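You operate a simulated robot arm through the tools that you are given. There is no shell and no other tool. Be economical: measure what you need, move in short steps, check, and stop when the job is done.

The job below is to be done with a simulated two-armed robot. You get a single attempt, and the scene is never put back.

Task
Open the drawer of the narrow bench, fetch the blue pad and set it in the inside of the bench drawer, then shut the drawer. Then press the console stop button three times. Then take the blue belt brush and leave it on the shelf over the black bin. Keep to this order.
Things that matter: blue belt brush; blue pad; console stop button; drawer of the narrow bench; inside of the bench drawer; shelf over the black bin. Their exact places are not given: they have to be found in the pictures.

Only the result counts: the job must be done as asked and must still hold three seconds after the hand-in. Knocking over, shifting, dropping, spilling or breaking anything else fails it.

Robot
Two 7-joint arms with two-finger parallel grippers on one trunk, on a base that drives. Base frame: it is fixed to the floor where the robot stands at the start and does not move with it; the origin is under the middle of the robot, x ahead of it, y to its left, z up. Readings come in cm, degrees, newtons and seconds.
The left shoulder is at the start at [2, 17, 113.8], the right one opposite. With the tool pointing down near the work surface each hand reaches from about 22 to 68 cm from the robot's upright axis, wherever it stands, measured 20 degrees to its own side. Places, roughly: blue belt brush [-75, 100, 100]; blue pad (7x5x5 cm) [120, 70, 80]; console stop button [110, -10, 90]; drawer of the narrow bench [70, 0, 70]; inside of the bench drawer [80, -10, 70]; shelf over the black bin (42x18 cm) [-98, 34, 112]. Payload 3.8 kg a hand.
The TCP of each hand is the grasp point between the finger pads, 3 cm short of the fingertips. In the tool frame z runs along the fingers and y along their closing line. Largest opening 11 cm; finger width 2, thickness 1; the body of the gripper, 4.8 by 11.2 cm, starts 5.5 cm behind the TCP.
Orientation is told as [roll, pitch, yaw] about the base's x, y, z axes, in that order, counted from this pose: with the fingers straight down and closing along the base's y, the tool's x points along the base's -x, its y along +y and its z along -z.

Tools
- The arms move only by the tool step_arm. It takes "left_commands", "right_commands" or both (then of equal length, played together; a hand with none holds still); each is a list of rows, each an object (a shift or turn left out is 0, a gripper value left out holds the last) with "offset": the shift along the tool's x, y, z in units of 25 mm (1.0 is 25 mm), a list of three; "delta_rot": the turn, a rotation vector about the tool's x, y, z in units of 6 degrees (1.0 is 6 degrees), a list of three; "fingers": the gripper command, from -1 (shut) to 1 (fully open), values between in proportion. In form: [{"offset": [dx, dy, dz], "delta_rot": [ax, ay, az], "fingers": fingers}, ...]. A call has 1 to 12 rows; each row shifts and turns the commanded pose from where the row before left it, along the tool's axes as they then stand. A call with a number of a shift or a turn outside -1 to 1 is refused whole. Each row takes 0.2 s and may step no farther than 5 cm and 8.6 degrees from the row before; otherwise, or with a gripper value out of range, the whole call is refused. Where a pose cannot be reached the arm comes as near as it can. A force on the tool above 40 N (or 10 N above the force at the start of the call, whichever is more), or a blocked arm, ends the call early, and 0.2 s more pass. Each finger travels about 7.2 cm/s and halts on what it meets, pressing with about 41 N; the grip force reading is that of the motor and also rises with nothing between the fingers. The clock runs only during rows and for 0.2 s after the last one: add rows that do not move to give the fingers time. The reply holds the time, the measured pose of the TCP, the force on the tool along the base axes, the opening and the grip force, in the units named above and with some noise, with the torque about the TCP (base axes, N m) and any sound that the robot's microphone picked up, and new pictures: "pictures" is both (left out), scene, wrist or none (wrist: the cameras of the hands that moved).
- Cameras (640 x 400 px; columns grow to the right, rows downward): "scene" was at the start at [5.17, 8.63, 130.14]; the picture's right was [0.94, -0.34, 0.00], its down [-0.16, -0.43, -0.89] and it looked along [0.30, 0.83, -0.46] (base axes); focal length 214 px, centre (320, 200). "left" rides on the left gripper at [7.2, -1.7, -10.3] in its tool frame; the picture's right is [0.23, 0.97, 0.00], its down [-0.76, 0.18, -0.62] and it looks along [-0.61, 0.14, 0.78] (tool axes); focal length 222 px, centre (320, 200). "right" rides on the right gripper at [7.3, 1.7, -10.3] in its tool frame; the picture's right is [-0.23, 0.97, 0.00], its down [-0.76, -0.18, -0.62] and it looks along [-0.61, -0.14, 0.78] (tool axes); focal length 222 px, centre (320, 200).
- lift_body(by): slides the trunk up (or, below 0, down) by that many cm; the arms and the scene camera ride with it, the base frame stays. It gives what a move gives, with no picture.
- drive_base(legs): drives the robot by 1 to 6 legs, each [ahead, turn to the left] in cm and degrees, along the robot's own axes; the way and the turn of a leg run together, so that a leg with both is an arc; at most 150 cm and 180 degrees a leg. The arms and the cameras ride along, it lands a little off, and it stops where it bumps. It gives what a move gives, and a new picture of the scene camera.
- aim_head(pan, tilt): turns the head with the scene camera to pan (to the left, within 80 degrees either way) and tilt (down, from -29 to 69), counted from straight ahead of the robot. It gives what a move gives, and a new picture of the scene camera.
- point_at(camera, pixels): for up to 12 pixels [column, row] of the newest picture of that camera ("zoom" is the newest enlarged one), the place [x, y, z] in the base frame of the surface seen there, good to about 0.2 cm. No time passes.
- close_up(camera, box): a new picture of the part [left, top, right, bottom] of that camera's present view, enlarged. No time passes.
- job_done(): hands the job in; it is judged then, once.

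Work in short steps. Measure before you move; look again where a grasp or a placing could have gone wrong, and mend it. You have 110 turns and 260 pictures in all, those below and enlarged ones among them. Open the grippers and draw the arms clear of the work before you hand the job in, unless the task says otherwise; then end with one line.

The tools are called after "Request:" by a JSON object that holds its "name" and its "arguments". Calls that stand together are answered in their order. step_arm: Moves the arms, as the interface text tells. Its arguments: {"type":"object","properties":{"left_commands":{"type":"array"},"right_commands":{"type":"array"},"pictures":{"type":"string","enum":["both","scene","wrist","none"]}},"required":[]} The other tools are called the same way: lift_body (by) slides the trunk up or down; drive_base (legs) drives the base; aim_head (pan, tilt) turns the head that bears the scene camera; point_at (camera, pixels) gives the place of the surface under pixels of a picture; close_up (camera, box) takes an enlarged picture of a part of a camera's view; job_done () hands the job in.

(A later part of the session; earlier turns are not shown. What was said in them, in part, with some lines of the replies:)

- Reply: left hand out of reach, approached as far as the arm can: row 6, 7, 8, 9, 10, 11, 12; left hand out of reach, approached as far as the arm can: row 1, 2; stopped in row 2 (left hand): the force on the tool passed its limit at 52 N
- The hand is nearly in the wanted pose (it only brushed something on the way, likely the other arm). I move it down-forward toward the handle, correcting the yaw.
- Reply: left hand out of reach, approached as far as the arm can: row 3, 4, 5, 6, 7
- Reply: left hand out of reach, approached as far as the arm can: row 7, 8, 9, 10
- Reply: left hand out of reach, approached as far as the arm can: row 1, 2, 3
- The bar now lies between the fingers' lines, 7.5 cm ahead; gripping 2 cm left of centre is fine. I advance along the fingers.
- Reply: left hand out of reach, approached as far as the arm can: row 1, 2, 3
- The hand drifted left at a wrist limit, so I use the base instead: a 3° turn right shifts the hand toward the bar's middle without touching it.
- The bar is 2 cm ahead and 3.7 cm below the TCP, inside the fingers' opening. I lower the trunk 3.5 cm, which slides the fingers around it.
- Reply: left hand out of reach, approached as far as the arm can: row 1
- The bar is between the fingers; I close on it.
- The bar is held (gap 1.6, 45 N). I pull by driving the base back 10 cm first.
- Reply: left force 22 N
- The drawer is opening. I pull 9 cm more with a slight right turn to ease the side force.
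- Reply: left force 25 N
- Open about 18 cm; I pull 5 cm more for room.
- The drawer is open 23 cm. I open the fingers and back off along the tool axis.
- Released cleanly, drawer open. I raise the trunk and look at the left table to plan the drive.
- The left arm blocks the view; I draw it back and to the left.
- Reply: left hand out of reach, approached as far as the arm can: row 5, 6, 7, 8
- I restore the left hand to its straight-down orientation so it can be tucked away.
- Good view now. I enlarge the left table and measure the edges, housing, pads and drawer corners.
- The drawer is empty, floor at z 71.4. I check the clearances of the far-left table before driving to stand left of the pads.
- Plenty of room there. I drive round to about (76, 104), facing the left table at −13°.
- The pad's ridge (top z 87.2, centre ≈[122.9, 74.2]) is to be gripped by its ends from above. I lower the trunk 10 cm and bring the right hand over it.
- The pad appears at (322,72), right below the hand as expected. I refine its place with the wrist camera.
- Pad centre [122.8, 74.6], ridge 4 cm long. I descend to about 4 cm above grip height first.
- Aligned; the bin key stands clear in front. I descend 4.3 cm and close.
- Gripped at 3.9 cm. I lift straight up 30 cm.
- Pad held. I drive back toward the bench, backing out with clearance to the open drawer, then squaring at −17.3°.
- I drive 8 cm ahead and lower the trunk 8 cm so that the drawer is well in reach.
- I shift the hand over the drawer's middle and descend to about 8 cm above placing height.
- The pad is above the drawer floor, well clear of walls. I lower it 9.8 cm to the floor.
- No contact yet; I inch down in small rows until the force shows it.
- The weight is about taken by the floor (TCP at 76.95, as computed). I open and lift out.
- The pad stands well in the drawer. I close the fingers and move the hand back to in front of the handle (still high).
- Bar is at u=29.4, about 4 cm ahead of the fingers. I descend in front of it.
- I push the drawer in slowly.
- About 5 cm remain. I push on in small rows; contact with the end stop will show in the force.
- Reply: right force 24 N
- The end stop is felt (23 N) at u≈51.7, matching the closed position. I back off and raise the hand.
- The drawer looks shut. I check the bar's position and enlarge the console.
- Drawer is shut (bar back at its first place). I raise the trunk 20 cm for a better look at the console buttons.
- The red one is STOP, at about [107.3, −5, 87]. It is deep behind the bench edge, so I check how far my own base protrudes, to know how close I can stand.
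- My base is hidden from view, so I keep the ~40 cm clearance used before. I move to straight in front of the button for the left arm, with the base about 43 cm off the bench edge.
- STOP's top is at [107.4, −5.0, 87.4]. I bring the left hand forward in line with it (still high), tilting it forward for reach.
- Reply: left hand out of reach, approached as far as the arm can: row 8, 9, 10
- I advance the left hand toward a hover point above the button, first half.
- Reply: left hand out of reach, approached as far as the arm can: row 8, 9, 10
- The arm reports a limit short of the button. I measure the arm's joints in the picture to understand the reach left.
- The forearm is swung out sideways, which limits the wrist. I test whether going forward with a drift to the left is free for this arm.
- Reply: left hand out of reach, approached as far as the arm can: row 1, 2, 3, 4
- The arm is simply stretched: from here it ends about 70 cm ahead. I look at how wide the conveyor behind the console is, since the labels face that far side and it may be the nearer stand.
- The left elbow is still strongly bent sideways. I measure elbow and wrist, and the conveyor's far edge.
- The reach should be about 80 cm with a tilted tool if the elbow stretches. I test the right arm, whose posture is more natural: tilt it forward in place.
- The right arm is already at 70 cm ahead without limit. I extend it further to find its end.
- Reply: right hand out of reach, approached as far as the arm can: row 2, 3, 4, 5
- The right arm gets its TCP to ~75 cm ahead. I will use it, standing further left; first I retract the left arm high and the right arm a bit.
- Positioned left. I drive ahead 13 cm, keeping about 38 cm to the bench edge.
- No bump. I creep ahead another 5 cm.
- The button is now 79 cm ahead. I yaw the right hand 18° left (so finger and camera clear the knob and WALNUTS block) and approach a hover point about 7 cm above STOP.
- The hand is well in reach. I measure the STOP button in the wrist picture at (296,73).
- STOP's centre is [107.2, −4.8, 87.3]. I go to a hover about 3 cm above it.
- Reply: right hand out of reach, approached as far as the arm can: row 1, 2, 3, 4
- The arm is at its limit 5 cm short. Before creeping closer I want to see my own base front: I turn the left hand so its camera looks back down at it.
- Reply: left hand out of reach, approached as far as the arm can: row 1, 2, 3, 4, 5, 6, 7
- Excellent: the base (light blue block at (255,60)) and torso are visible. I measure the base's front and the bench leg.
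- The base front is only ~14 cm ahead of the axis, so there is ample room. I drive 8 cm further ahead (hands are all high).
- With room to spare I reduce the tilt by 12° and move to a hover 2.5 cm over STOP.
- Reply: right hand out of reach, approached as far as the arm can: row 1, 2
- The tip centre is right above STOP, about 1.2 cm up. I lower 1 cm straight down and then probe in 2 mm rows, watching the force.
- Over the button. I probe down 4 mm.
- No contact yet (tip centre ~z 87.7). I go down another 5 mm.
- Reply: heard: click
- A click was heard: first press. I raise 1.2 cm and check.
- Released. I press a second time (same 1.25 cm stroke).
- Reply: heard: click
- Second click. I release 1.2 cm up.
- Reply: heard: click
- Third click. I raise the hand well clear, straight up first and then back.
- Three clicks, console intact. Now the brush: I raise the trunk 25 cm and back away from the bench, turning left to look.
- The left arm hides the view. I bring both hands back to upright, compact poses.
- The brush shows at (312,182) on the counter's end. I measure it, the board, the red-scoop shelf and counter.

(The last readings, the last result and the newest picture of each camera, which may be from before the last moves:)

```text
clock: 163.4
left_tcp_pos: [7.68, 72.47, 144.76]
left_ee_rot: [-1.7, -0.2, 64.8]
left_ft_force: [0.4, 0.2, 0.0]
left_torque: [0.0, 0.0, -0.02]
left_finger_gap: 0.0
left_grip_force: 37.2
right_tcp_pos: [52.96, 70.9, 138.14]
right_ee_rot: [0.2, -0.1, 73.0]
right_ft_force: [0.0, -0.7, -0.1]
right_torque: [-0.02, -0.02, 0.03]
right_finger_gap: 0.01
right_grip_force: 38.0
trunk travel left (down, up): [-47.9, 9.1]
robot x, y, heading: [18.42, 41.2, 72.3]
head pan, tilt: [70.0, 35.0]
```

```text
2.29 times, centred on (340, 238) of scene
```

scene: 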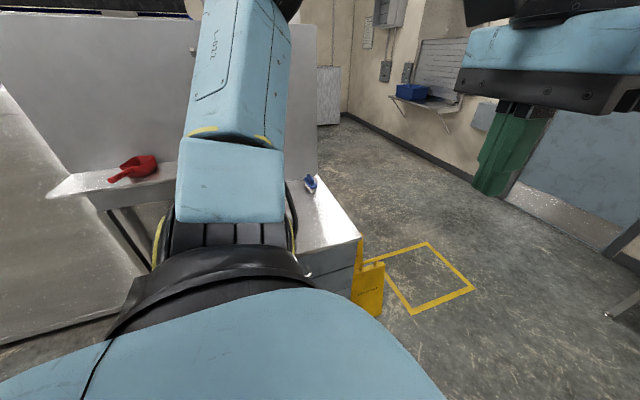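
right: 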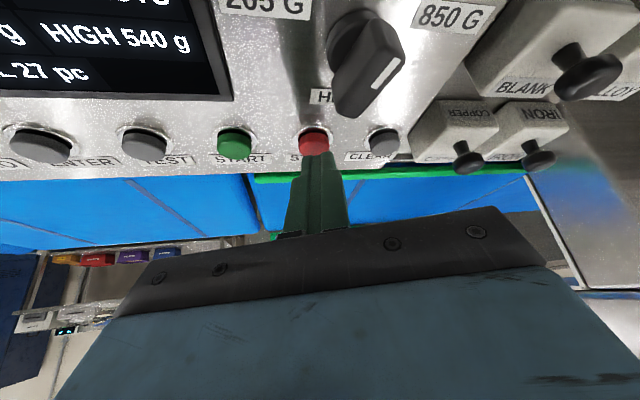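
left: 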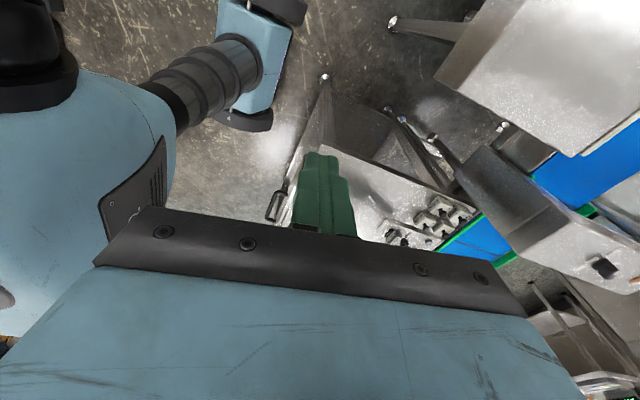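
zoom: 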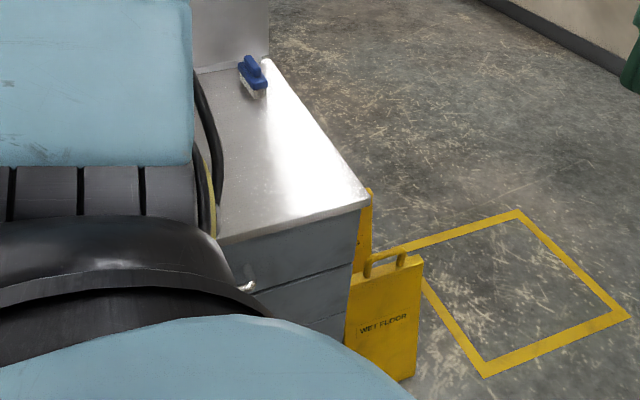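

The shelf (z≈111.6, with a red scoop on it) hangs on the board behind the counter. I turn to face it all.

Request:
{"name": "drive_base", "arguments": {"legs": [[0, 89.5]]}}

Request:
{"name": "aim_head", "arguments": {"pan": 0, "tilt": 30}}

```text
clock: 167.6
left_tcp_pos: [-13.17, 30.51, 144.69]
left_ee_rot: [-1.7, -0.2, 154.8]
left_ft_force: [0.5, -0.4, 0.2]
left_torque: [-0.02, -0.01, 0.02]
left_finger_gap: 0.0
left_grip_force: 37.8
right_tcp_pos: [-11.71, 75.79, 138.03]
right_ee_rot: [0.2, 0.0, 163.2]
right_ft_force: [0.4, -0.2, 0.4]
right_torque: [-0.01, 0.0, -0.03]
right_finger_gap: 0.0
right_grip_force: 37.5
trunk travel left (down, up): [-47.9, 9.1]
robot x, y, heading: [18.32, 41.41, 162.2]
head pan, tilt: [70.0, 35.0]
```

scene: 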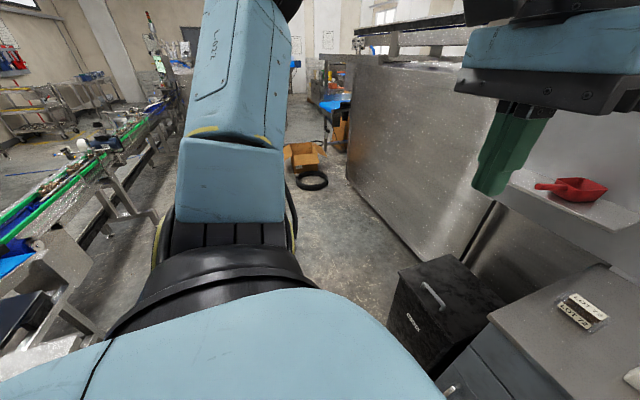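

```text
clock: 169.0
left_tcp_pos: [-13.23, 30.53, 144.66]
left_ee_rot: [-1.6, -0.2, 154.8]
left_ft_force: [0.6, 0.2, -0.2]
left_torque: [-0.02, 0.0, -0.02]
left_finger_gap: 0.02
left_grip_force: 37.7
right_tcp_pos: [-11.64, 75.77, 138.04]
right_ee_rot: [0.1, -0.1, 163.2]
right_ft_force: [0.1, -0.5, -0.4]
right_torque: [-0.02, -0.02, -0.03]
right_finger_gap: 0.02
right_grip_force: 37.8
trunk travel left (down, up): [-47.9, 9.1]
robot x, y, heading: [18.25, 41.14, 162.6]
head pan, tilt: [0.0, 30.0]
```

scene: 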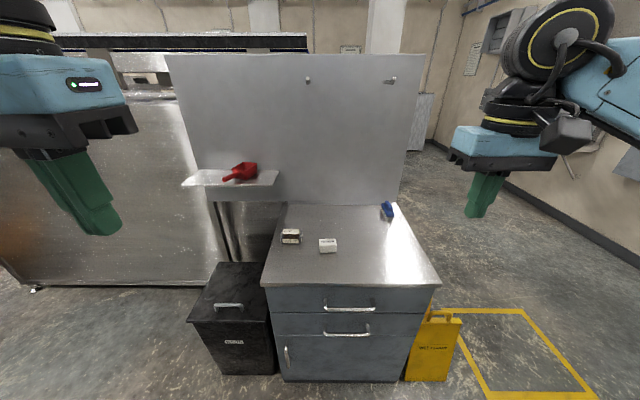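

Clear view now: black bin below the shelf (180–278, 170–195), scoop on its right half, brush at (387,210). I enlarge and measure.

Request:
{"name": "close_up", "arguments": {"camera": "scene", "box": [170, 140, 290, 215]}}

Request:
{"name": "point_at", "arguments": {"camera": "zoom", "pixels": [[75, 235], [65, 245], [560, 240], [575, 170], [120, 170], [200, 200], [300, 215], [290, 205], [430, 130], [500, 200], [130, 215], [220, 225]]}}

Request:
{"name": "close_up", "arguments": {"camera": "scene", "box": [350, 180, 430, 230]}}

```text
5.33 times, centred on (230, 178) of scene
```

zoom: 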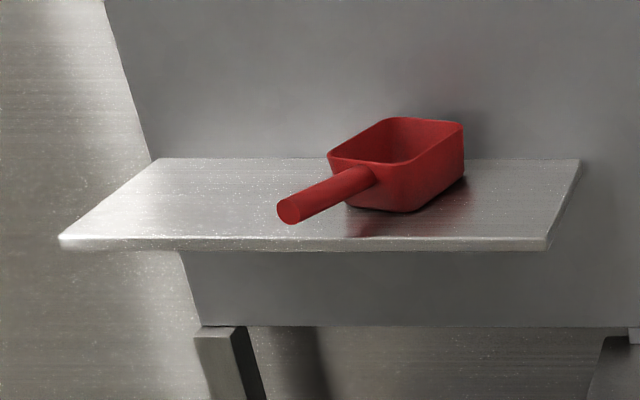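

```text
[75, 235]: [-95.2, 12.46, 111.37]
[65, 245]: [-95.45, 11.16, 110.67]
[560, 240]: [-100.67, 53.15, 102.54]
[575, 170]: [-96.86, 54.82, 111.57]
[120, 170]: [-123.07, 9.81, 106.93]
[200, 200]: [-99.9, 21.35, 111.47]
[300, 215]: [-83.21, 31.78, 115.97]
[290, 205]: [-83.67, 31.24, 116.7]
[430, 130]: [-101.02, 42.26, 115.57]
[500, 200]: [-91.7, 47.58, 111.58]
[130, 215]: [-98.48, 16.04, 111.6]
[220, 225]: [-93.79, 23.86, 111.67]
```

```text
8.00 times, centred on (390, 205) of scene
```

zoom: 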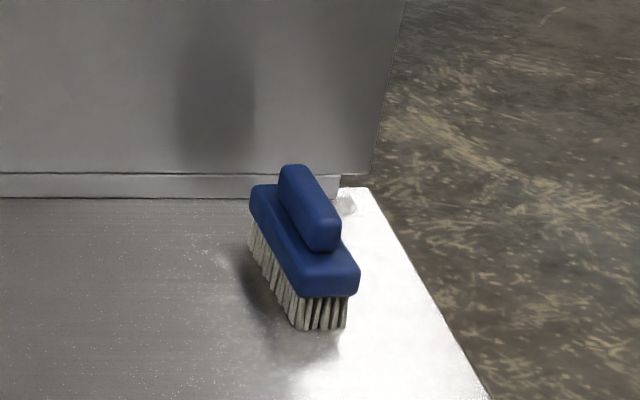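

I measure the brush: handle ridge and block.

Request:
{"name": "point_at", "arguments": {"camera": "zoom", "pixels": [[292, 172], [325, 235], [310, 200], [262, 190], [300, 280], [350, 275], [320, 325], [345, 210], [100, 300], [328, 215], [300, 215]]}}

```text
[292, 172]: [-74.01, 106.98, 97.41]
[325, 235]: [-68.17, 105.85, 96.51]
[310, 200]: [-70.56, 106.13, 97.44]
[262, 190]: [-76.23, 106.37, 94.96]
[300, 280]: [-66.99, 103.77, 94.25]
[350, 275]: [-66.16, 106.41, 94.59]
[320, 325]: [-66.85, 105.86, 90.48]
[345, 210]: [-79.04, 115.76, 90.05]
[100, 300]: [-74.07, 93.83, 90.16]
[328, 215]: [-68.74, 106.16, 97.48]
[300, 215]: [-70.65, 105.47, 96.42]
```

Brush ridge centre ≈[−71, 106.3], top z 97.4, counter z 90.2. I check the sign, bin and counter front before driving close.

Request:
{"name": "point_at", "arguments": {"camera": "scene", "pixels": [[440, 350], [425, 320], [458, 330], [435, 375], [270, 285], [437, 285], [235, 330], [195, 325], [348, 306], [345, 332], [230, 305], [285, 350]]}}

```text
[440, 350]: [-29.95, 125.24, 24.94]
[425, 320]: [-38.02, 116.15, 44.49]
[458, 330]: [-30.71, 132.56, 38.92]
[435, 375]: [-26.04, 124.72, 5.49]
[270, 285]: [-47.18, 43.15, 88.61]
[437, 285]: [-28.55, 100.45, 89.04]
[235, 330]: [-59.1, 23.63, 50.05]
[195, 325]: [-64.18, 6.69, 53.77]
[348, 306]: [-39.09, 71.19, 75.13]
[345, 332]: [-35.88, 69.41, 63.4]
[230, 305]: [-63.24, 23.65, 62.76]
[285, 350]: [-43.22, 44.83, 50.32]
```

Counter front is at 58 cm depth; nothing else in the way. I drive to stand 21 cm before it with the brush ahead-right.

Request:
{"name": "drive_base", "arguments": {"legs": [[0, -20.7], [44.4, 0], [0, 20.1]]}}

Request:
{"name": "lift_body", "arguments": {"by": -15}}

Request:
{"name": "aim_head", "arguments": {"pan": -25, "tilt": 40}}

```text
clock: 172.6
left_tcp_pos: [-46.94, 67.07, 144.71]
left_ee_rot: [-1.6, 0.0, 135.1]
left_ft_force: [-0.3, 0.1, -0.4]
left_torque: [-0.02, -0.04, 0.03]
left_finger_gap: 0.0
left_grip_force: 37.5
right_tcp_pos: [-30.07, 109.21, 137.95]
right_ee_rot: [0.1, 0.1, 143.4]
right_ft_force: [-0.2, 0.1, -1.1]
right_torque: [0.0, -0.04, 0.0]
right_finger_gap: 0.02
right_grip_force: 37.8
trunk travel left (down, up): [-47.9, 9.1]
robot x, y, heading: [-13.53, 66.15, 142.8]
head pan, tilt: [0.0, 30.0]
stopped in leg 2: the robot was blocked; the commanded pose is now the measured one
```

scene: 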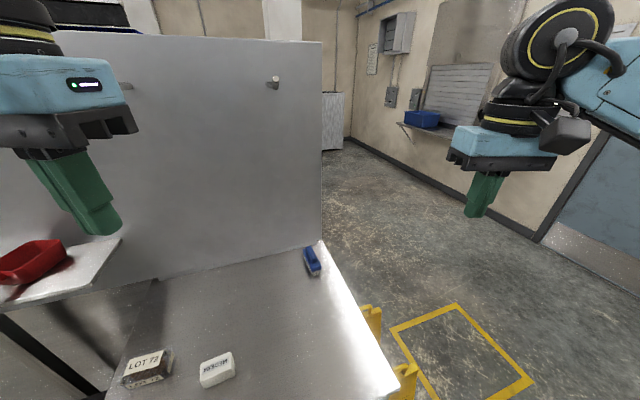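

```text
clock: 174.4
left_tcp_pos: [-46.63, 66.83, 129.62]
left_ee_rot: [-1.6, -0.2, 135.1]
left_ft_force: [0.5, 0.0, 0.2]
left_torque: [0.01, -0.01, -0.01]
left_finger_gap: 0.0
left_grip_force: 37.6
right_tcp_pos: [-29.81, 108.9, 123.14]
right_ee_rot: [0.2, -0.1, 143.3]
right_ft_force: [0.2, 0.0, 0.4]
right_torque: [0.0, 0.0, 0.01]
right_finger_gap: 0.0
right_grip_force: 37.7
trunk travel left (down, up): [-32.9, 24.1]
robot x, y, heading: [-13.18, 66.56, 142.4]
head pan, tilt: [0.0, 30.0]
```

```text
clock: 175.3
left_tcp_pos: [-46.67, 66.93, 129.82]
left_ee_rot: [-1.6, -0.2, 135.1]
left_ft_force: [-0.2, -0.1, 0.8]
left_torque: [0.02, 0.01, 0.0]
left_finger_gap: 0.0
left_grip_force: 37.5
right_tcp_pos: [-29.83, 108.94, 122.89]
right_ee_rot: [0.3, -0.1, 143.4]
right_ft_force: [-0.2, 0.4, 0.6]
right_torque: [-0.02, 0.05, -0.01]
right_finger_gap: 0.0
right_grip_force: 37.7
trunk travel left (down, up): [-32.9, 24.1]
robot x, y, heading: [-13.18, 66.53, 142.8]
head pan, tilt: [-25.0, 40.0]
```

scene: 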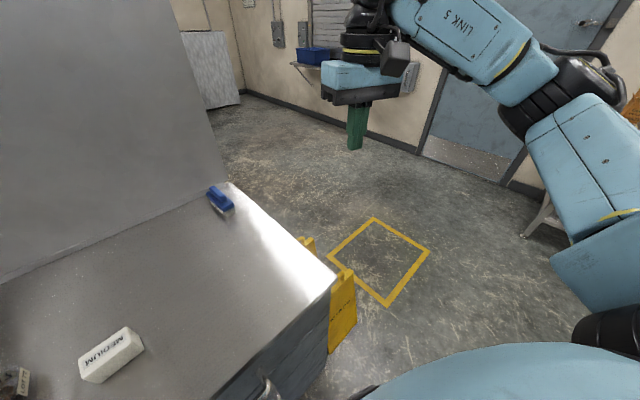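

I touched the counter (its drawer handle) with a base corner while angled; nothing on it moved. I back off 5 cm, square up, and come ahead 4 cm.

Request:
{"name": "drive_base", "arguments": {"legs": [[-5, 0], [0, 19.2], [4, 0]]}}

Request:
{"name": "aim_head", "arguments": {"pan": -20, "tilt": 50}}

```text
clock: 177.7
left_tcp_pos: [-44.82, 54.09, 129.72]
left_ee_rot: [-1.5, -0.1, 154.4]
left_ft_force: [-0.9, -0.2, -0.1]
left_torque: [-0.02, -0.03, -0.05]
left_finger_gap: 0.0
left_grip_force: 37.9
right_tcp_pos: [-43.14, 99.33, 122.99]
right_ee_rot: [0.2, 0.0, 162.9]
right_ft_force: [-0.3, 0.0, -0.2]
right_torque: [0.02, -0.02, -0.03]
right_finger_gap: 0.0
right_grip_force: 37.6
trunk travel left (down, up): [-32.9, 24.1]
robot x, y, heading: [-13.2, 64.75, 162.0]
head pan, tilt: [-25.0, 40.0]
```

scene: 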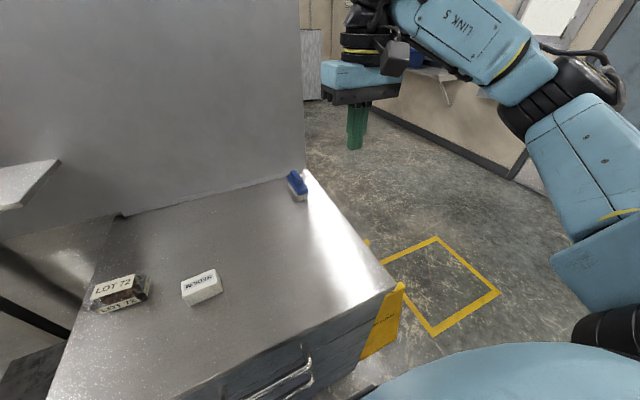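

```text
clock: 178.4
left_tcp_pos: [-44.58, 54.1, 129.69]
left_ee_rot: [-1.6, -0.2, 154.4]
left_ft_force: [0.4, -0.5, -0.1]
left_torque: [0.0, 0.0, 0.01]
left_finger_gap: 0.0
left_grip_force: 37.9
right_tcp_pos: [-42.86, 99.23, 123.11]
right_ee_rot: [0.2, -0.1, 162.8]
right_ft_force: [0.1, -0.4, 0.3]
right_torque: [0.01, -0.01, -0.01]
right_finger_gap: 0.01
right_grip_force: 37.6
trunk travel left (down, up): [-32.9, 24.1]
robot x, y, heading: [-13.12, 64.41, 161.8]
head pan, tilt: [-20.0, 50.0]
```

scene: 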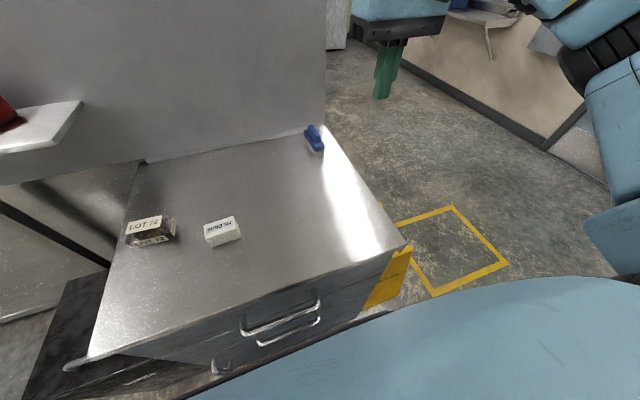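

I drive 5 cm nearer (about 9 cm of room to the handles) and measure the brush again in close-up.

Request:
{"name": "drive_base", "arguments": {"legs": [[5, 0]]}}

Request:
{"name": "close_up", "arguments": {"camera": "scene", "box": [270, 110, 366, 170]}}

```text
clock: 179.4
left_tcp_pos: [-49.62, 55.61, 129.68]
left_ee_rot: [-1.6, 0.0, 154.4]
left_ft_force: [-0.7, 0.3, -0.9]
left_torque: [0.0, -0.05, -0.03]
left_finger_gap: 0.05
left_grip_force: 37.3
right_tcp_pos: [-47.71, 100.84, 122.96]
right_ee_rot: [0.2, -0.1, 162.8]
right_ft_force: [-0.6, 0.2, -0.5]
right_torque: [0.0, -0.02, -0.03]
right_finger_gap: 0.0
right_grip_force: 37.4
trunk travel left (down, up): [-32.9, 24.1]
robot x, y, heading: [-18.36, 66.21, 161.9]
head pan, tilt: [-20.0, 50.0]
```

scene: 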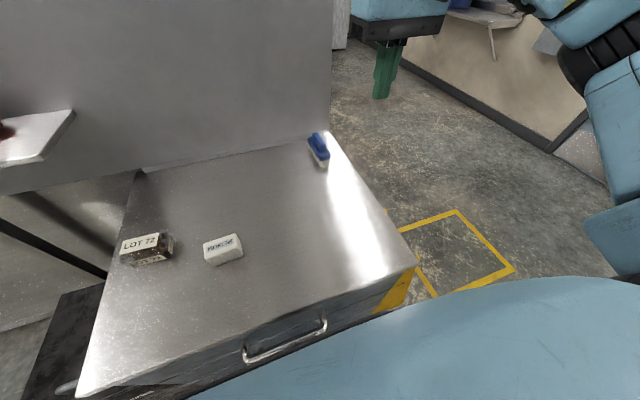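

```text
6.67 times, centred on (318, 140) of scene
```

zoom: 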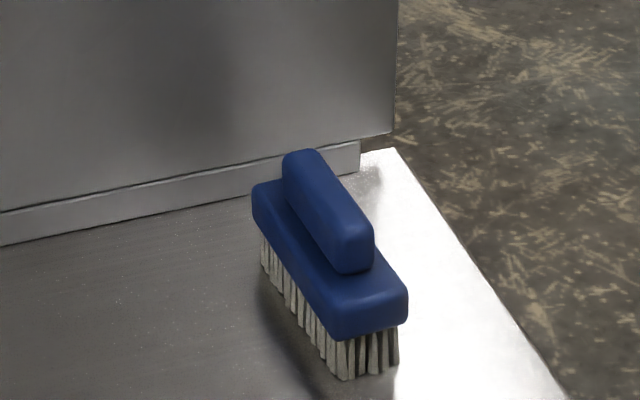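

Request:
{"name": "point_at", "arguments": {"camera": "zoom", "pixels": [[300, 158], [355, 225], [330, 190], [345, 245], [262, 192], [325, 325], [400, 300], [310, 195], [345, 185], [270, 215]]}}

```text
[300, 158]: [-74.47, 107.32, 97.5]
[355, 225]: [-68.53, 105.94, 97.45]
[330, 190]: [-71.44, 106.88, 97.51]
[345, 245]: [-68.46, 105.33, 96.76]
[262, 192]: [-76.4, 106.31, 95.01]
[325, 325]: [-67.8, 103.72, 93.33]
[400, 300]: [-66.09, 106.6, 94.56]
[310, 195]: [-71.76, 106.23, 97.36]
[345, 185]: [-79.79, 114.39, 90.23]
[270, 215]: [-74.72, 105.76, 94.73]
```

Ridge centre [−71.5, 106.6], direction ~167.5°. I first lower the right hand to z≈107 and then move forward over the brush, opening to 5 cm.

Request:
{"name": "step_arm", "arguments": {"right_commands": [{"offset": [0, 0, 1], "fingers": -0.1}, {"offset": [0, 0, 1]}, {"offset": [0, 0, 1]}, {"offset": [0, 0, 1]}, {"offset": [0, 0, 1]}, {"offset": [0, 0, 1]}, {"offset": [0, 0, 0.4], "delta_rot": [0, 0, -0.78]}], "pictures": "none"}}

Request:
{"name": "step_arm", "arguments": {"right_commands": [{"offset": [-1, 0, 0]}, {"offset": [-1, 0, 0]}, {"offset": [-1, 0, 0]}, {"offset": [-1, 0, 0]}, {"offset": [-1, 0, 0]}, {"offset": [-1, 0, 0]}, {"offset": [-1, 0, 0]}, {"offset": [-1, 0, 0]}, {}], "pictures": "both"}}

```text
clock: 181.0
left_tcp_pos: [-49.41, 55.61, 129.67]
left_ee_rot: [-1.6, -0.1, 154.4]
left_ft_force: [0.0, 0.1, 0.0]
left_torque: [0.0, 0.02, 0.03]
left_finger_gap: 0.0
left_grip_force: 37.5
right_tcp_pos: [-47.57, 100.69, 107.01]
right_ee_rot: [0.1, -0.1, 167.6]
right_ft_force: [0.2, 0.5, 0.5]
right_torque: [0.0, -0.01, 0.0]
right_finger_gap: 4.95
right_grip_force: 0.1
trunk travel left (down, up): [-32.9, 24.1]
robot x, y, heading: [-17.86, 66.11, 162.2]
head pan, tilt: [-20.0, 50.0]
```

```text
clock: 183.0
left_tcp_pos: [-49.33, 55.6, 129.67]
left_ee_rot: [-1.5, -0.2, 154.4]
left_ft_force: [0.6, 0.1, -0.1]
left_torque: [0.0, 0.0, -0.01]
left_finger_gap: 0.0
left_grip_force: 37.2
right_tcp_pos: [-67.3, 105.13, 107.05]
right_ee_rot: [0.2, -0.1, 167.6]
right_ft_force: [0.9, 0.4, -0.3]
right_torque: [0.02, 0.02, 0.03]
right_finger_gap: 4.95
right_grip_force: 0.0
trunk travel left (down, up): [-32.9, 24.1]
robot x, y, heading: [-17.7, 66.3, 162.0]
head pan, tilt: [-20.0, 50.0]
```

scene: 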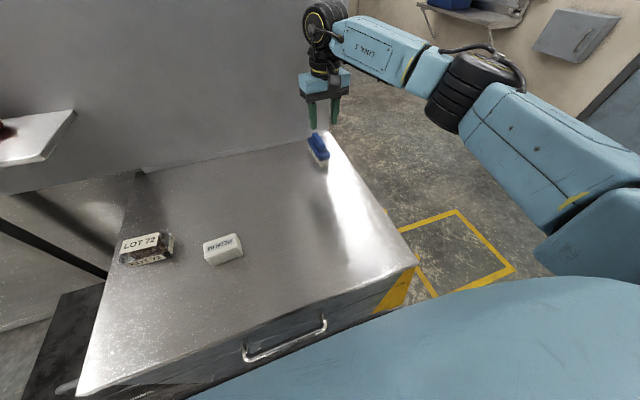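
right: 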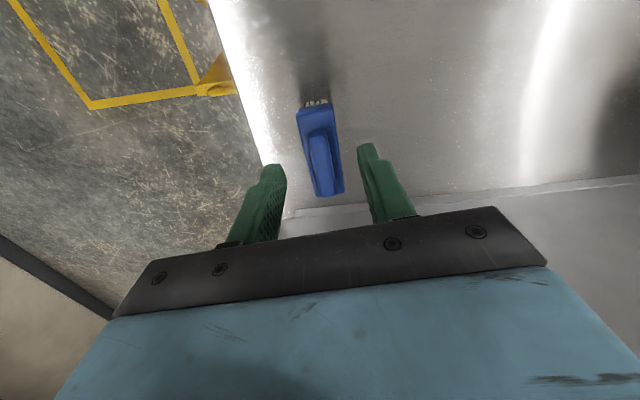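

I check the ridge ends in the wrist view.

Request:
{"name": "point_at", "arguments": {"camera": "right", "pixels": [[317, 140], [327, 190], [312, 165], [328, 165], [320, 165], [302, 112], [328, 108]]}}

```text
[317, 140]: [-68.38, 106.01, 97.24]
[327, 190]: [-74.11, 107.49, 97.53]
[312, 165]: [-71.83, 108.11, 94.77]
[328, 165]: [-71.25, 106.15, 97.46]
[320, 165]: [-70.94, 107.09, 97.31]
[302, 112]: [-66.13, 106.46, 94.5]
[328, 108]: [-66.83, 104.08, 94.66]
```

Ridge centre [−71.3, 106.7]. I move 4.2 cm forward, 0.7 right, and descend to grip height.

Request:
{"name": "step_arm", "arguments": {"right_commands": [{"offset": [-0.85, -0.14, 0]}, {"offset": [-0.85, -0.14, 0]}, {"offset": [0, 0, 0.9]}, {"offset": [0, 0, 0.9]}, {"offset": [0, 0, 0.9]}, {"offset": [0, 0, 0.75]}, {}], "pictures": "both"}}

Request:
{"name": "close_up", "arguments": {"camera": "scene", "box": [270, 90, 366, 180]}}

```text
clock: 184.6
left_tcp_pos: [-49.43, 55.52, 129.63]
left_ee_rot: [-1.6, -0.2, 154.4]
left_ft_force: [-0.2, -0.3, 0.1]
left_torque: [-0.01, 0.03, -0.03]
left_finger_gap: 0.0
left_grip_force: 37.6
right_tcp_pos: [-71.27, 106.76, 98.45]
right_ee_rot: [0.2, -0.1, 167.4]
right_ft_force: [-1.0, -0.1, 0.0]
right_torque: [-0.02, 0.0, -0.01]
right_finger_gap: 4.93
right_grip_force: 0.1
trunk travel left (down, up): [-32.9, 24.1]
robot x, y, heading: [-18.39, 65.9, 161.9]
head pan, tilt: [-20.0, 50.0]
```

scene: 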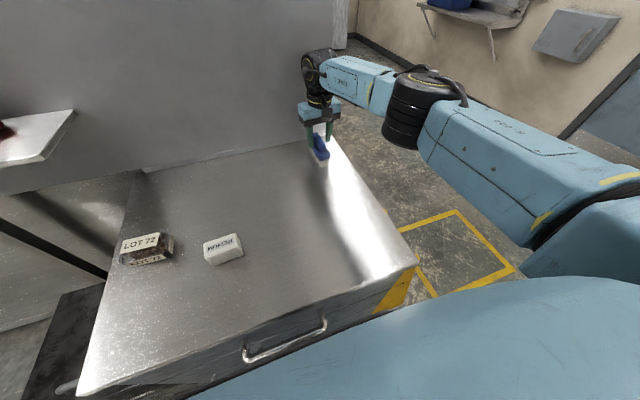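
right: 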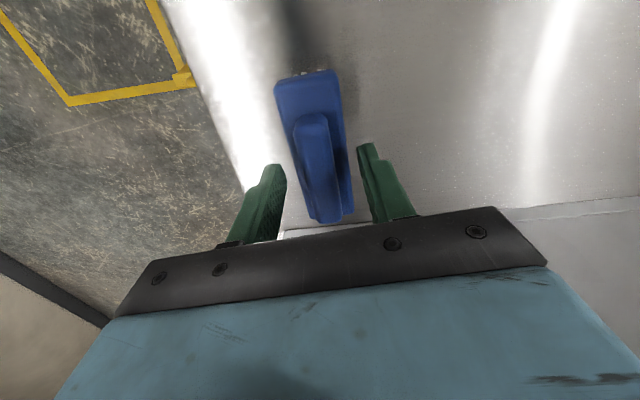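

```text
4.44 times, centred on (318, 135) of scene
```

zoom: 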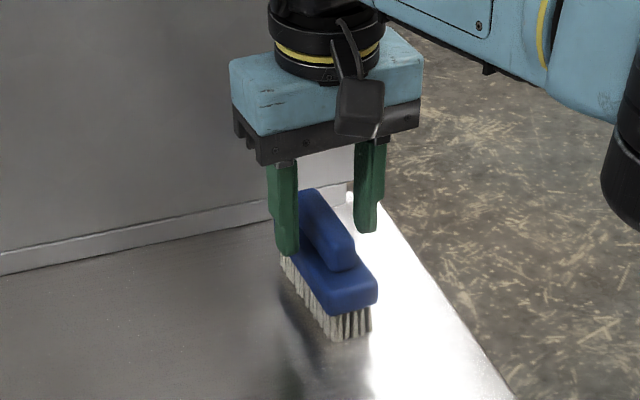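

The fingers straddle the ridge. I close.

Request:
{"name": "step_arm", "arguments": {"right_commands": [{"fingers": -1}, {}, {}, {}], "pictures": "none"}}

Request:
{"name": "step_arm", "arguments": {"right_commands": [{"offset": [0, 0, -0.5]}, {"offset": [0, 0, -0.8]}, {"offset": [0, 0, -0.8]}, {"offset": [0.4, 0, -0.8]}, {"offset": [0.6, 0, -0.9]}, {"offset": [0.8, 0, -0.9]}, {"offset": [0.8, 0, -0.9]}, {"offset": [0.8, 0, -0.9]}, {"offset": [0.8, 0, -0.9]}, {"offset": [0.8, 0, -0.9]}, {"offset": [0.8, 0, -0.9]}], "pictures": "both"}}

```text
clock: 185.6
left_tcp_pos: [-49.45, 55.57, 129.66]
left_ee_rot: [-1.6, -0.2, 154.3]
left_ft_force: [0.0, -0.8, 0.1]
left_torque: [-0.02, 0.0, -0.06]
left_finger_gap: 0.01
left_grip_force: 37.7
right_tcp_pos: [-71.22, 106.65, 98.46]
right_ee_rot: [0.2, -0.1, 167.5]
right_ft_force: [-1.4, -0.2, 0.6]
right_torque: [-0.03, 0.06, 0.0]
right_finger_gap: 1.92
right_grip_force: 40.7
trunk travel left (down, up): [-32.9, 24.1]
robot x, y, heading: [-17.8, 66.33, 162.1]
head pan, tilt: [-20.0, 50.0]
```

```text
clock: 188.0
left_tcp_pos: [-49.37, 55.51, 129.78]
left_ee_rot: [-1.6, -0.2, 154.3]
left_ft_force: [-0.1, 0.0, -0.3]
left_torque: [0.0, 0.01, 0.02]
left_finger_gap: 0.0
left_grip_force: 37.6
right_tcp_pos: [-56.86, 103.49, 121.54]
right_ee_rot: [0.2, -0.1, 167.5]
right_ft_force: [-0.2, 0.9, -1.4]
right_torque: [0.02, 0.0, -0.02]
right_finger_gap: 1.91
right_grip_force: 41.1
trunk travel left (down, up): [-32.9, 24.1]
robot x, y, heading: [-17.87, 66.16, 162.1]
head pan, tilt: [-20.0, 50.0]
```

scene: 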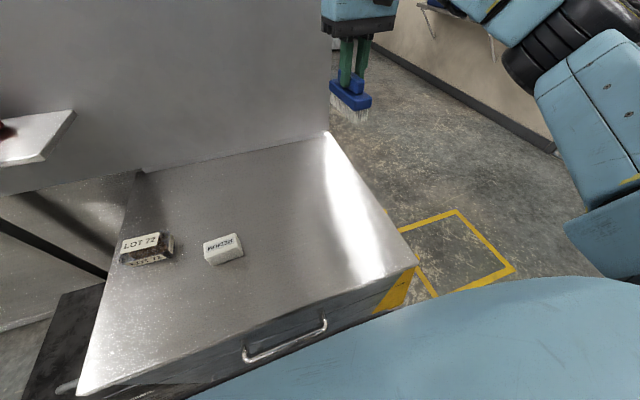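
right: 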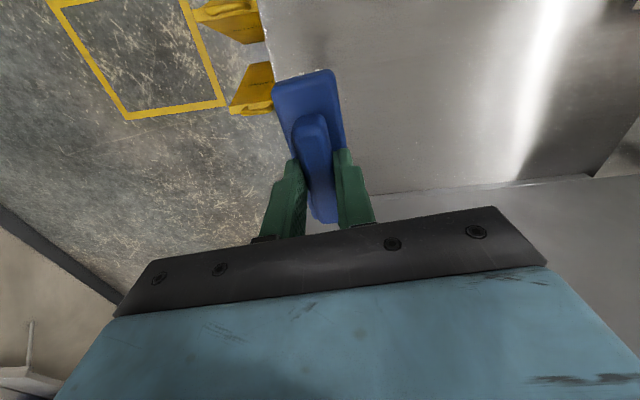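

The brush is held. I draw the hand in, raise the trunk, and drive: back 25, left along the counter 85, then face the shelf again.

Request:
{"name": "step_arm", "arguments": {"right_commands": [{"offset": [1, 0, -0.4]}, {"offset": [1, 0, -0.4]}, {"offset": [1, 0, -0.4], "delta_rot": [0, 0, 0.9]}, {"offset": [1, 0, -0.4]}, {"offset": [1, 0, -0.4]}, {"offset": [1, 0, -0.4]}], "pictures": "none"}}

Request:
{"name": "lift_body", "arguments": {"by": 12}}

Request:
{"name": "drive_base", "arguments": {"legs": [[-25, 0], [0, 90], [85, 0], [0, -90]]}}

Request:
{"name": "aim_head", "arguments": {"pan": -10, "tilt": 35}}

```text
clock: 189.4
left_tcp_pos: [-49.43, 55.69, 129.58]
left_ee_rot: [-1.6, -0.2, 154.5]
left_ft_force: [0.1, 0.3, 0.8]
left_torque: [0.02, 0.03, 0.01]
left_finger_gap: 0.0
left_grip_force: 37.5
right_tcp_pos: [-42.33, 99.62, 127.5]
right_ee_rot: [0.2, -0.1, 162.0]
right_ft_force: [-0.1, -0.9, -0.9]
right_torque: [0.0, -0.02, 0.03]
right_finger_gap: 1.92
right_grip_force: 41.2
trunk travel left (down, up): [-32.9, 24.1]
robot x, y, heading: [-17.83, 65.95, 162.0]
head pan, tilt: [-20.0, 50.0]
```

```text
clock: 190.9
left_tcp_pos: [-49.51, 55.62, 141.61]
left_ee_rot: [-1.6, -0.2, 154.4]
left_ft_force: [1.1, -0.3, -0.2]
left_torque: [-0.01, 0.0, -0.01]
left_finger_gap: 0.0
left_grip_force: 37.8
right_tcp_pos: [-42.54, 99.59, 139.34]
right_ee_rot: [0.2, -0.1, 162.1]
right_ft_force: [-0.3, -0.1, -0.7]
right_torque: [0.02, -0.03, -0.02]
right_finger_gap: 1.89
right_grip_force: 41.3
trunk travel left (down, up): [-44.9, 12.1]
robot x, y, heading: [-17.76, 66.35, 162.0]
head pan, tilt: [-20.0, 50.0]
```

```text
clock: 204.5
left_tcp_pos: [-50.46, -35.04, 141.75]
left_ee_rot: [-1.6, -0.2, 155.6]
left_ft_force: [0.4, -0.7, 0.0]
left_torque: [0.0, -0.04, 0.02]
left_finger_gap: 0.0
left_grip_force: 37.6
right_tcp_pos: [-44.31, 9.19, 139.46]
right_ee_rot: [0.2, -0.1, 163.3]
right_ft_force: [-0.4, -0.3, -1.5]
right_torque: [-0.01, 0.0, 0.01]
right_finger_gap: 1.89
right_grip_force: 40.4
trunk travel left (down, up): [-44.9, 12.1]
robot x, y, heading: [-19.23, -23.8, 163.1]
head pan, tilt: [-20.0, 50.0]
```

scene: 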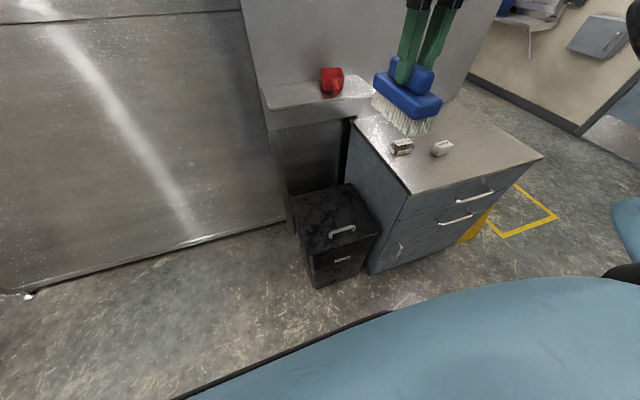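

```text
clock: 205.3
left_tcp_pos: [-50.51, -34.94, 141.67]
left_ee_rot: [-1.6, -0.2, 155.7]
left_ft_force: [0.4, -0.3, -0.9]
left_torque: [0.02, 0.02, 0.01]
left_finger_gap: 0.0
left_grip_force: 37.6
right_tcp_pos: [-44.35, 9.16, 139.4]
right_ee_rot: [0.2, -0.1, 163.2]
right_ft_force: [-0.7, 0.5, -0.7]
right_torque: [-0.03, -0.01, 0.03]
right_finger_gap: 1.92
right_grip_force: 41.1
trunk travel left (down, up): [-44.9, 12.1]
robot x, y, heading: [-19.35, -23.7, 163.2]
head pan, tilt: [-10.0, 35.0]
```

scene: 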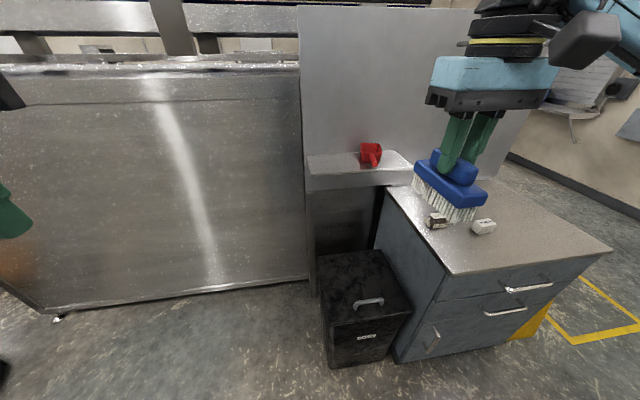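

I enlarge the shelf and measure the free left part and the scoop.

Request:
{"name": "close_up", "arguments": {"camera": "scene", "box": [290, 125, 434, 215]}}

Request:
{"name": "point_at", "arguments": {"camera": "zoom", "pixels": [[85, 180], [80, 125], [300, 120], [200, 185], [150, 150], [250, 175], [315, 130], [395, 180], [520, 175], [60, 60], [340, 90]]}}

Request:
{"name": "point_at", "arguments": {"camera": "scene", "pixels": [[365, 305], [340, 262], [57, 318], [150, 70], [307, 250], [10, 90]]}}

```text
4.44 times, centred on (362, 170) of scene
```

zoom: 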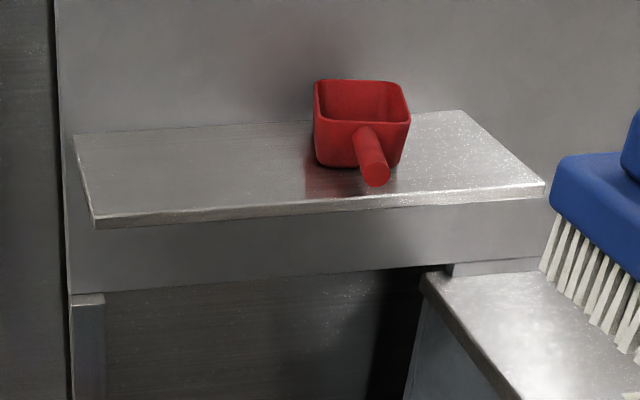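

```text
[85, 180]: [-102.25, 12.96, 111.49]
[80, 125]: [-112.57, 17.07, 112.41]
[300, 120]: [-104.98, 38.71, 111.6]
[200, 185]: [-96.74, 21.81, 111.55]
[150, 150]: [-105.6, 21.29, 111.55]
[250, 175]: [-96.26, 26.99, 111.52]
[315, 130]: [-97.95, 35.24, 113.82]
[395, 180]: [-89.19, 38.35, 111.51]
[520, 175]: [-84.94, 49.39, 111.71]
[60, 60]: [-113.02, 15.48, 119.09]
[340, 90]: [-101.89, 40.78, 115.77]
```

```text
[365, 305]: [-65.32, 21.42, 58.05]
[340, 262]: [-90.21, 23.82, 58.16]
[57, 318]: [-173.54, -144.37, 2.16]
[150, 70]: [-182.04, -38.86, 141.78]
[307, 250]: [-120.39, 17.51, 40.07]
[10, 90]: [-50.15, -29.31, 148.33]
```

Free shelf area centre is [−100, 24.1, 111.6]. I drive 30 cm ahead (8 cm short of the bin).

Request:
{"name": "drive_base", "arguments": {"legs": [[30, -1.2]]}}

Request:
{"name": "aim_head", "arguments": {"pan": -15, "tilt": 40}}

```text
clock: 207.3
left_tcp_pos: [-79.29, -25.48, 141.76]
left_ee_rot: [-1.6, -0.2, 154.5]
left_ft_force: [-0.7, 0.3, -0.3]
left_torque: [0.0, -0.06, -0.02]
left_finger_gap: 0.0
left_grip_force: 37.6
right_tcp_pos: [-72.42, 18.63, 139.42]
right_ee_rot: [0.1, -0.1, 162.2]
right_ft_force: [0.1, 1.1, -1.2]
right_torque: [0.01, -0.06, 0.01]
right_finger_gap: 1.9
right_grip_force: 41.1
trunk travel left (down, up): [-44.9, 12.1]
robot x, y, heading: [-47.82, -15.04, 161.7]
head pan, tilt: [-10.0, 35.0]
```

scene: 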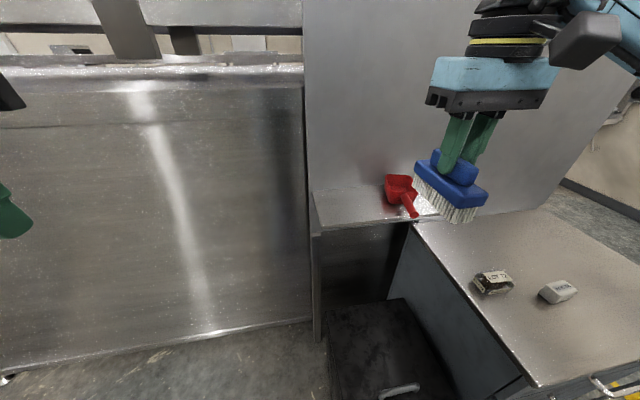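

```text
clock: 208.0
left_tcp_pos: [-79.34, -25.48, 141.69]
left_ee_rot: [-1.6, -0.2, 154.6]
left_ft_force: [-0.2, -0.4, 0.8]
left_torque: [0.03, 0.0, 0.0]
left_finger_gap: 0.0
left_grip_force: 37.6
right_tcp_pos: [-72.42, 18.64, 139.43]
right_ee_rot: [0.2, -0.1, 162.2]
right_ft_force: [0.3, -0.2, -0.5]
right_torque: [0.02, -0.03, -0.03]
right_finger_gap: 1.9
right_grip_force: 41.1
trunk travel left (down, up): [-44.9, 12.1]
robot x, y, heading: [-47.74, -14.83, 162.1]
head pan, tilt: [-15.0, 40.0]
```

scene: 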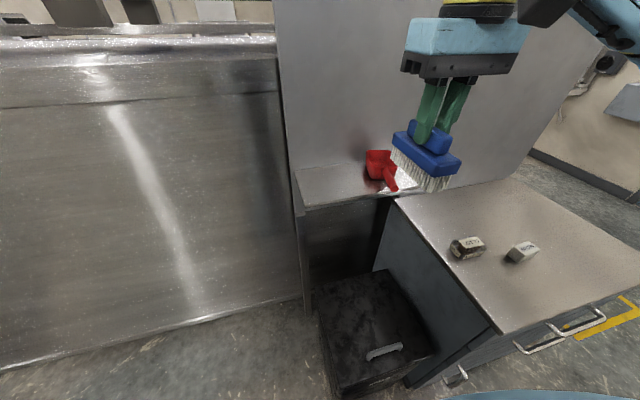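

I move the brush forward over the shelf, ending about 10 cm above its surface.

Request:
{"name": "step_arm", "arguments": {"right_commands": [{"offset": [-0.93, 0.107, 0.3]}, {"offset": [-0.93, 0.107, 0.3]}, {"offset": [-0.93, 0.107, 0.3]}, {"offset": [-0.93, 0.107, 0.3]}, {"offset": [-0.93, 0.107, 0.3]}, {"offset": [-0.93, 0.107, 0.3]}, {"offset": [-0.93, 0.107, 0.3]}, {"offset": [-0.93, 0.107, 0.3]}, {"offset": [-0.93, 0.107, 0.3]}, {"offset": [-0.93, 0.107, 0.3]}, {"offset": [-0.93, 0.107, 0.3]}, {"offset": [-0.93, 0.107, 0.3]}], "pictures": "both"}}

```text
clock: 210.6
left_tcp_pos: [-79.44, -25.54, 141.75]
left_ee_rot: [-1.7, -0.2, 154.5]
left_ft_force: [-0.6, -0.8, -0.1]
left_torque: [0.02, -0.03, 0.03]
left_finger_gap: 0.0
left_grip_force: 37.7
right_tcp_pos: [-100.21, 23.93, 130.54]
right_ee_rot: [0.1, -0.1, 162.4]
right_ft_force: [0.6, -0.1, -0.9]
right_torque: [0.01, -0.04, 0.0]
right_finger_gap: 1.9
right_grip_force: 40.8
trunk travel left (down, up): [-44.9, 12.1]
robot x, y, heading: [-47.8, -14.75, 162.1]
head pan, tilt: [-15.0, 40.0]
```

scene: 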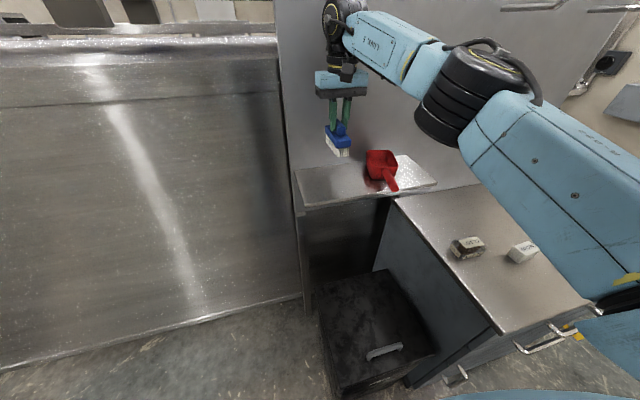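
right: 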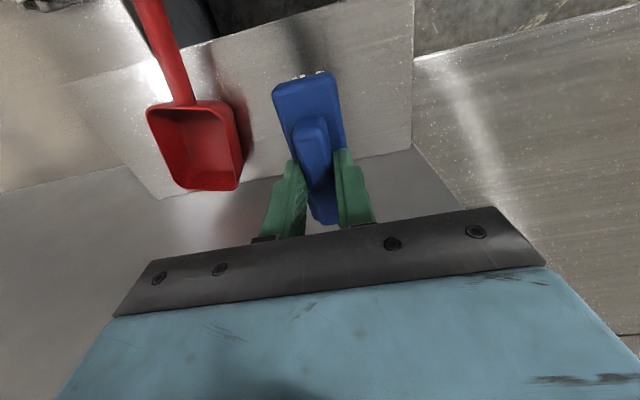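

Well placed between scoop and shelf's left end. I lower 9.9 cm to just above contact.

Request:
{"name": "step_arm", "arguments": {"right_commands": [{"offset": [0, 0, 0.9]}, {"offset": [0, 0, 0.9]}, {"offset": [0, 0, 0.9]}, {"offset": [0, 0, 0.8]}, {"offset": [0, 0, 0.46]}, {}], "pictures": "wrist"}}

Request:
{"name": "close_up", "arguments": {"camera": "scene", "box": [280, 60, 440, 220]}}

```text
clock: 212.0
left_tcp_pos: [-79.3, -25.46, 141.74]
left_ee_rot: [-1.5, -0.2, 154.5]
left_ft_force: [0.0, -0.4, 0.8]
left_torque: [0.03, 0.01, -0.01]
left_finger_gap: 0.0
left_grip_force: 37.4
right_tcp_pos: [-99.88, 23.93, 120.65]
right_ee_rot: [0.2, -0.1, 162.2]
right_ft_force: [0.1, -0.3, -1.3]
right_torque: [0.02, 0.0, 0.03]
right_finger_gap: 1.9
right_grip_force: 41.3
trunk travel left (down, up): [-44.9, 12.1]
robot x, y, heading: [-47.84, -14.52, 162.2]
head pan, tilt: [-15.0, 40.0]
```

right: 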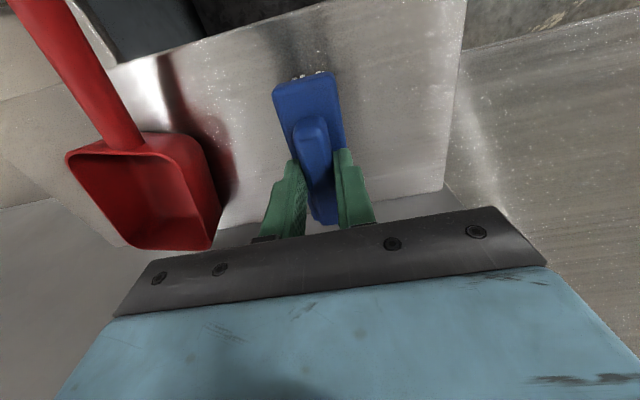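

```text
2.50 times, centred on (360, 140) of scene
```

zoom: 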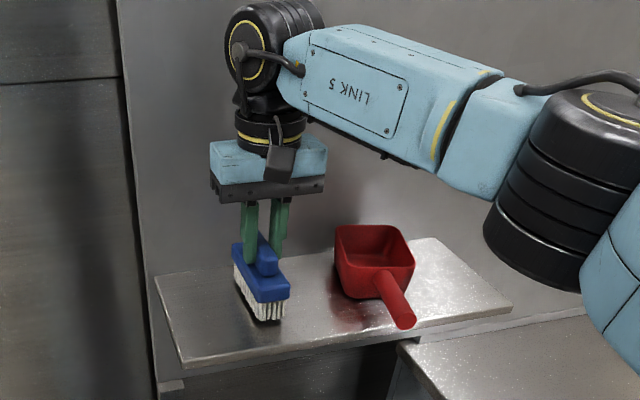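

Very near the surface; about 0.8 cm to go. I inch down until the force shows contact.

Request:
{"name": "step_arm", "arguments": {"right_commands": [{"offset": [0, 0, 0.15]}, {"offset": [0, 0, 0.1]}, {"offset": [0, 0, 0.05]}, {}], "pictures": "none"}}

```text
clock: 213.0
left_tcp_pos: [-79.28, -25.49, 141.7]
left_ee_rot: [-1.6, -0.2, 154.5]
left_ft_force: [-1.0, 0.0, 0.2]
left_torque: [-0.02, 0.0, -0.01]
left_finger_gap: 0.0
left_grip_force: 37.8
right_tcp_pos: [-99.9, 23.97, 119.85]
right_ee_rot: [0.2, -0.1, 162.2]
right_ft_force: [-1.1, 0.9, 3.4]
right_torque: [0.1, -0.02, 0.01]
right_finger_gap: 1.93
right_grip_force: 41.3
trunk travel left (down, up): [-44.9, 12.1]
robot x, y, heading: [-47.76, -15.01, 162.1]
head pan, tilt: [-15.0, 40.0]
```

Contact at the computed height (3.4 N). I open to 5 cm and lift straight up, then withdraw.

Request:
{"name": "step_arm", "arguments": {"right_commands": [{"fingers": -0.2}, {}, {}, {"offset": [0, 0, -0.4]}, {"offset": [0, 0, -0.8]}, {"offset": [0, 0, -0.8]}, {"offset": [0, 0, -0.8]}, {"offset": [0.5, 0, -0.8]}, {"offset": [1, 0, -0.4]}, {"offset": [1, 0, -0.4]}, {"offset": [1, 0, -0.4]}, {"offset": [1, 0, -0.4]}], "pictures": "both"}}

Request:
{"name": "close_up", "arguments": {"camera": "scene", "box": [280, 100, 440, 220]}}

```text
clock: 215.6
left_tcp_pos: [-79.34, -25.44, 141.62]
left_ee_rot: [-1.6, -0.2, 154.6]
left_ft_force: [-0.2, 0.2, -0.1]
left_torque: [0.0, 0.01, -0.02]
left_finger_gap: 0.0
left_grip_force: 37.1
right_tcp_pos: [-89.08, 20.66, 132.97]
right_ee_rot: [0.2, -0.2, 162.2]
right_ft_force: [-0.2, 0.3, -0.4]
right_torque: [-0.01, 0.07, -0.02]
right_finger_gap: 4.39
right_grip_force: 0.2
trunk travel left (down, up): [-44.9, 12.1]
robot x, y, heading: [-47.81, -14.89, 162.1]
head pan, tilt: [-15.0, 40.0]
```

scene: 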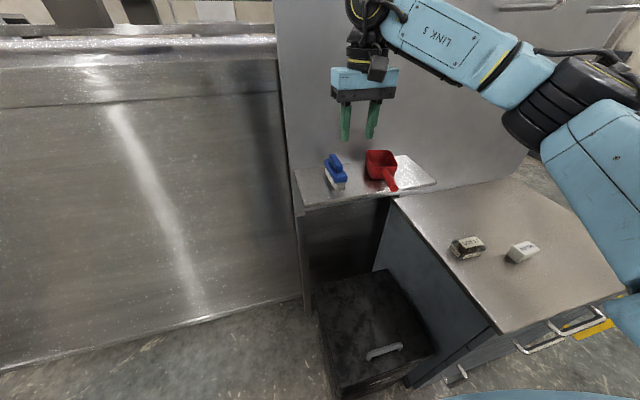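
right: 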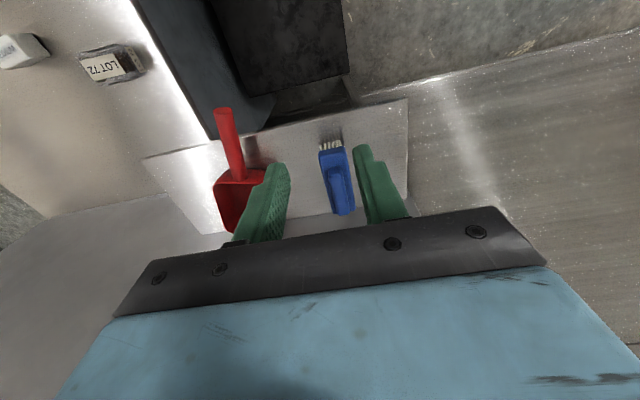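

```text
3.33 times, centred on (360, 160) of scene
```

zoom: 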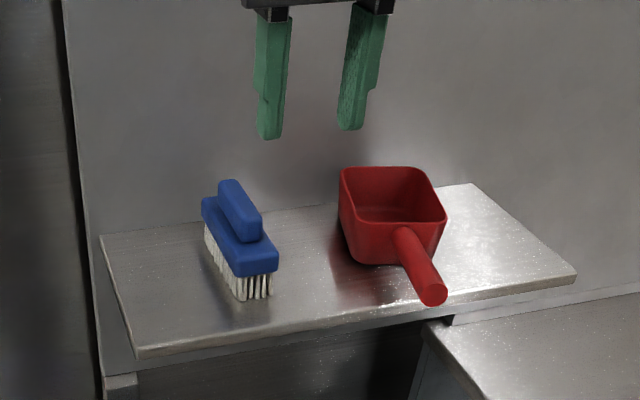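

The brush stands on the shelf, the scoop is untouched. I withdraw the hand, open both grippers and back the base away.

Request:
{"name": "step_arm", "arguments": {"left_commands": [{"fingers": 1}, {}, {}, {}, {}], "right_commands": [{"offset": [1, 0, -0.4]}, {"offset": [1, 0, -0.4]}, {"offset": [1, 0, 0]}, {"offset": [1, 0, 0]}, {"offset": [1, 0, 0], "fingers": 1}], "pictures": "none"}}

Request:
{"name": "drive_base", "arguments": {"legs": [[-25, 0]]}}

```text
clock: 216.8
left_tcp_pos: [-79.14, -25.47, 141.58]
left_ee_rot: [-1.6, -0.1, 154.4]
left_ft_force: [0.3, 0.4, -1.4]
left_torque: [0.02, 0.01, -0.02]
left_finger_gap: 10.98
left_grip_force: 0.0
right_tcp_pos: [-77.19, 16.83, 134.73]
right_ee_rot: [0.3, -0.1, 162.2]
right_ft_force: [-0.2, 0.3, 0.7]
right_torque: [-0.02, 0.03, 0.01]
right_finger_gap: 9.96
right_grip_force: 0.2
trunk travel left (down, up): [-44.9, 12.1]
robot x, y, heading: [-47.78, -14.77, 162.3]
head pan, tilt: [-15.0, 40.0]
```

```text
clock: 218.6
left_tcp_pos: [-55.57, -33.04, 141.64]
left_ee_rot: [-1.6, -0.2, 154.6]
left_ft_force: [0.4, 0.3, 0.3]
left_torque: [-0.01, -0.01, -0.03]
left_finger_gap: 11.01
left_grip_force: 0.1
right_tcp_pos: [-53.62, 9.16, 134.83]
right_ee_rot: [0.2, 0.0, 162.1]
right_ft_force: [-1.1, 0.3, -0.4]
right_torque: [-0.03, 0.01, 0.01]
right_finger_gap: 11.0
right_grip_force: 0.0
trunk travel left (down, up): [-44.9, 12.1]
robot x, y, heading: [-24.13, -22.75, 162.1]
head pan, tilt: [-15.0, 40.0]
```

scene: 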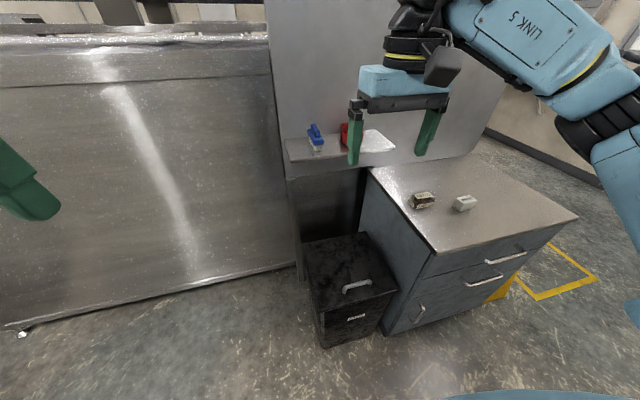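

All parts are done: the brush is on the shelf, and both hands are open and clear of the work. I hand the job in.

Request:
{"name": "job_done", "arguments": {}}

```text
The job is handed in.
```

The whole job is done in the order asked and handed in: the blue pad is in the shut bench drawer, the console stop button was pressed three times (three clicks heard), and the blue belt brush stands on the shelf over the black bin; while driving, the base was once stopped against the brush counter, and nothing in the pictures had moved.
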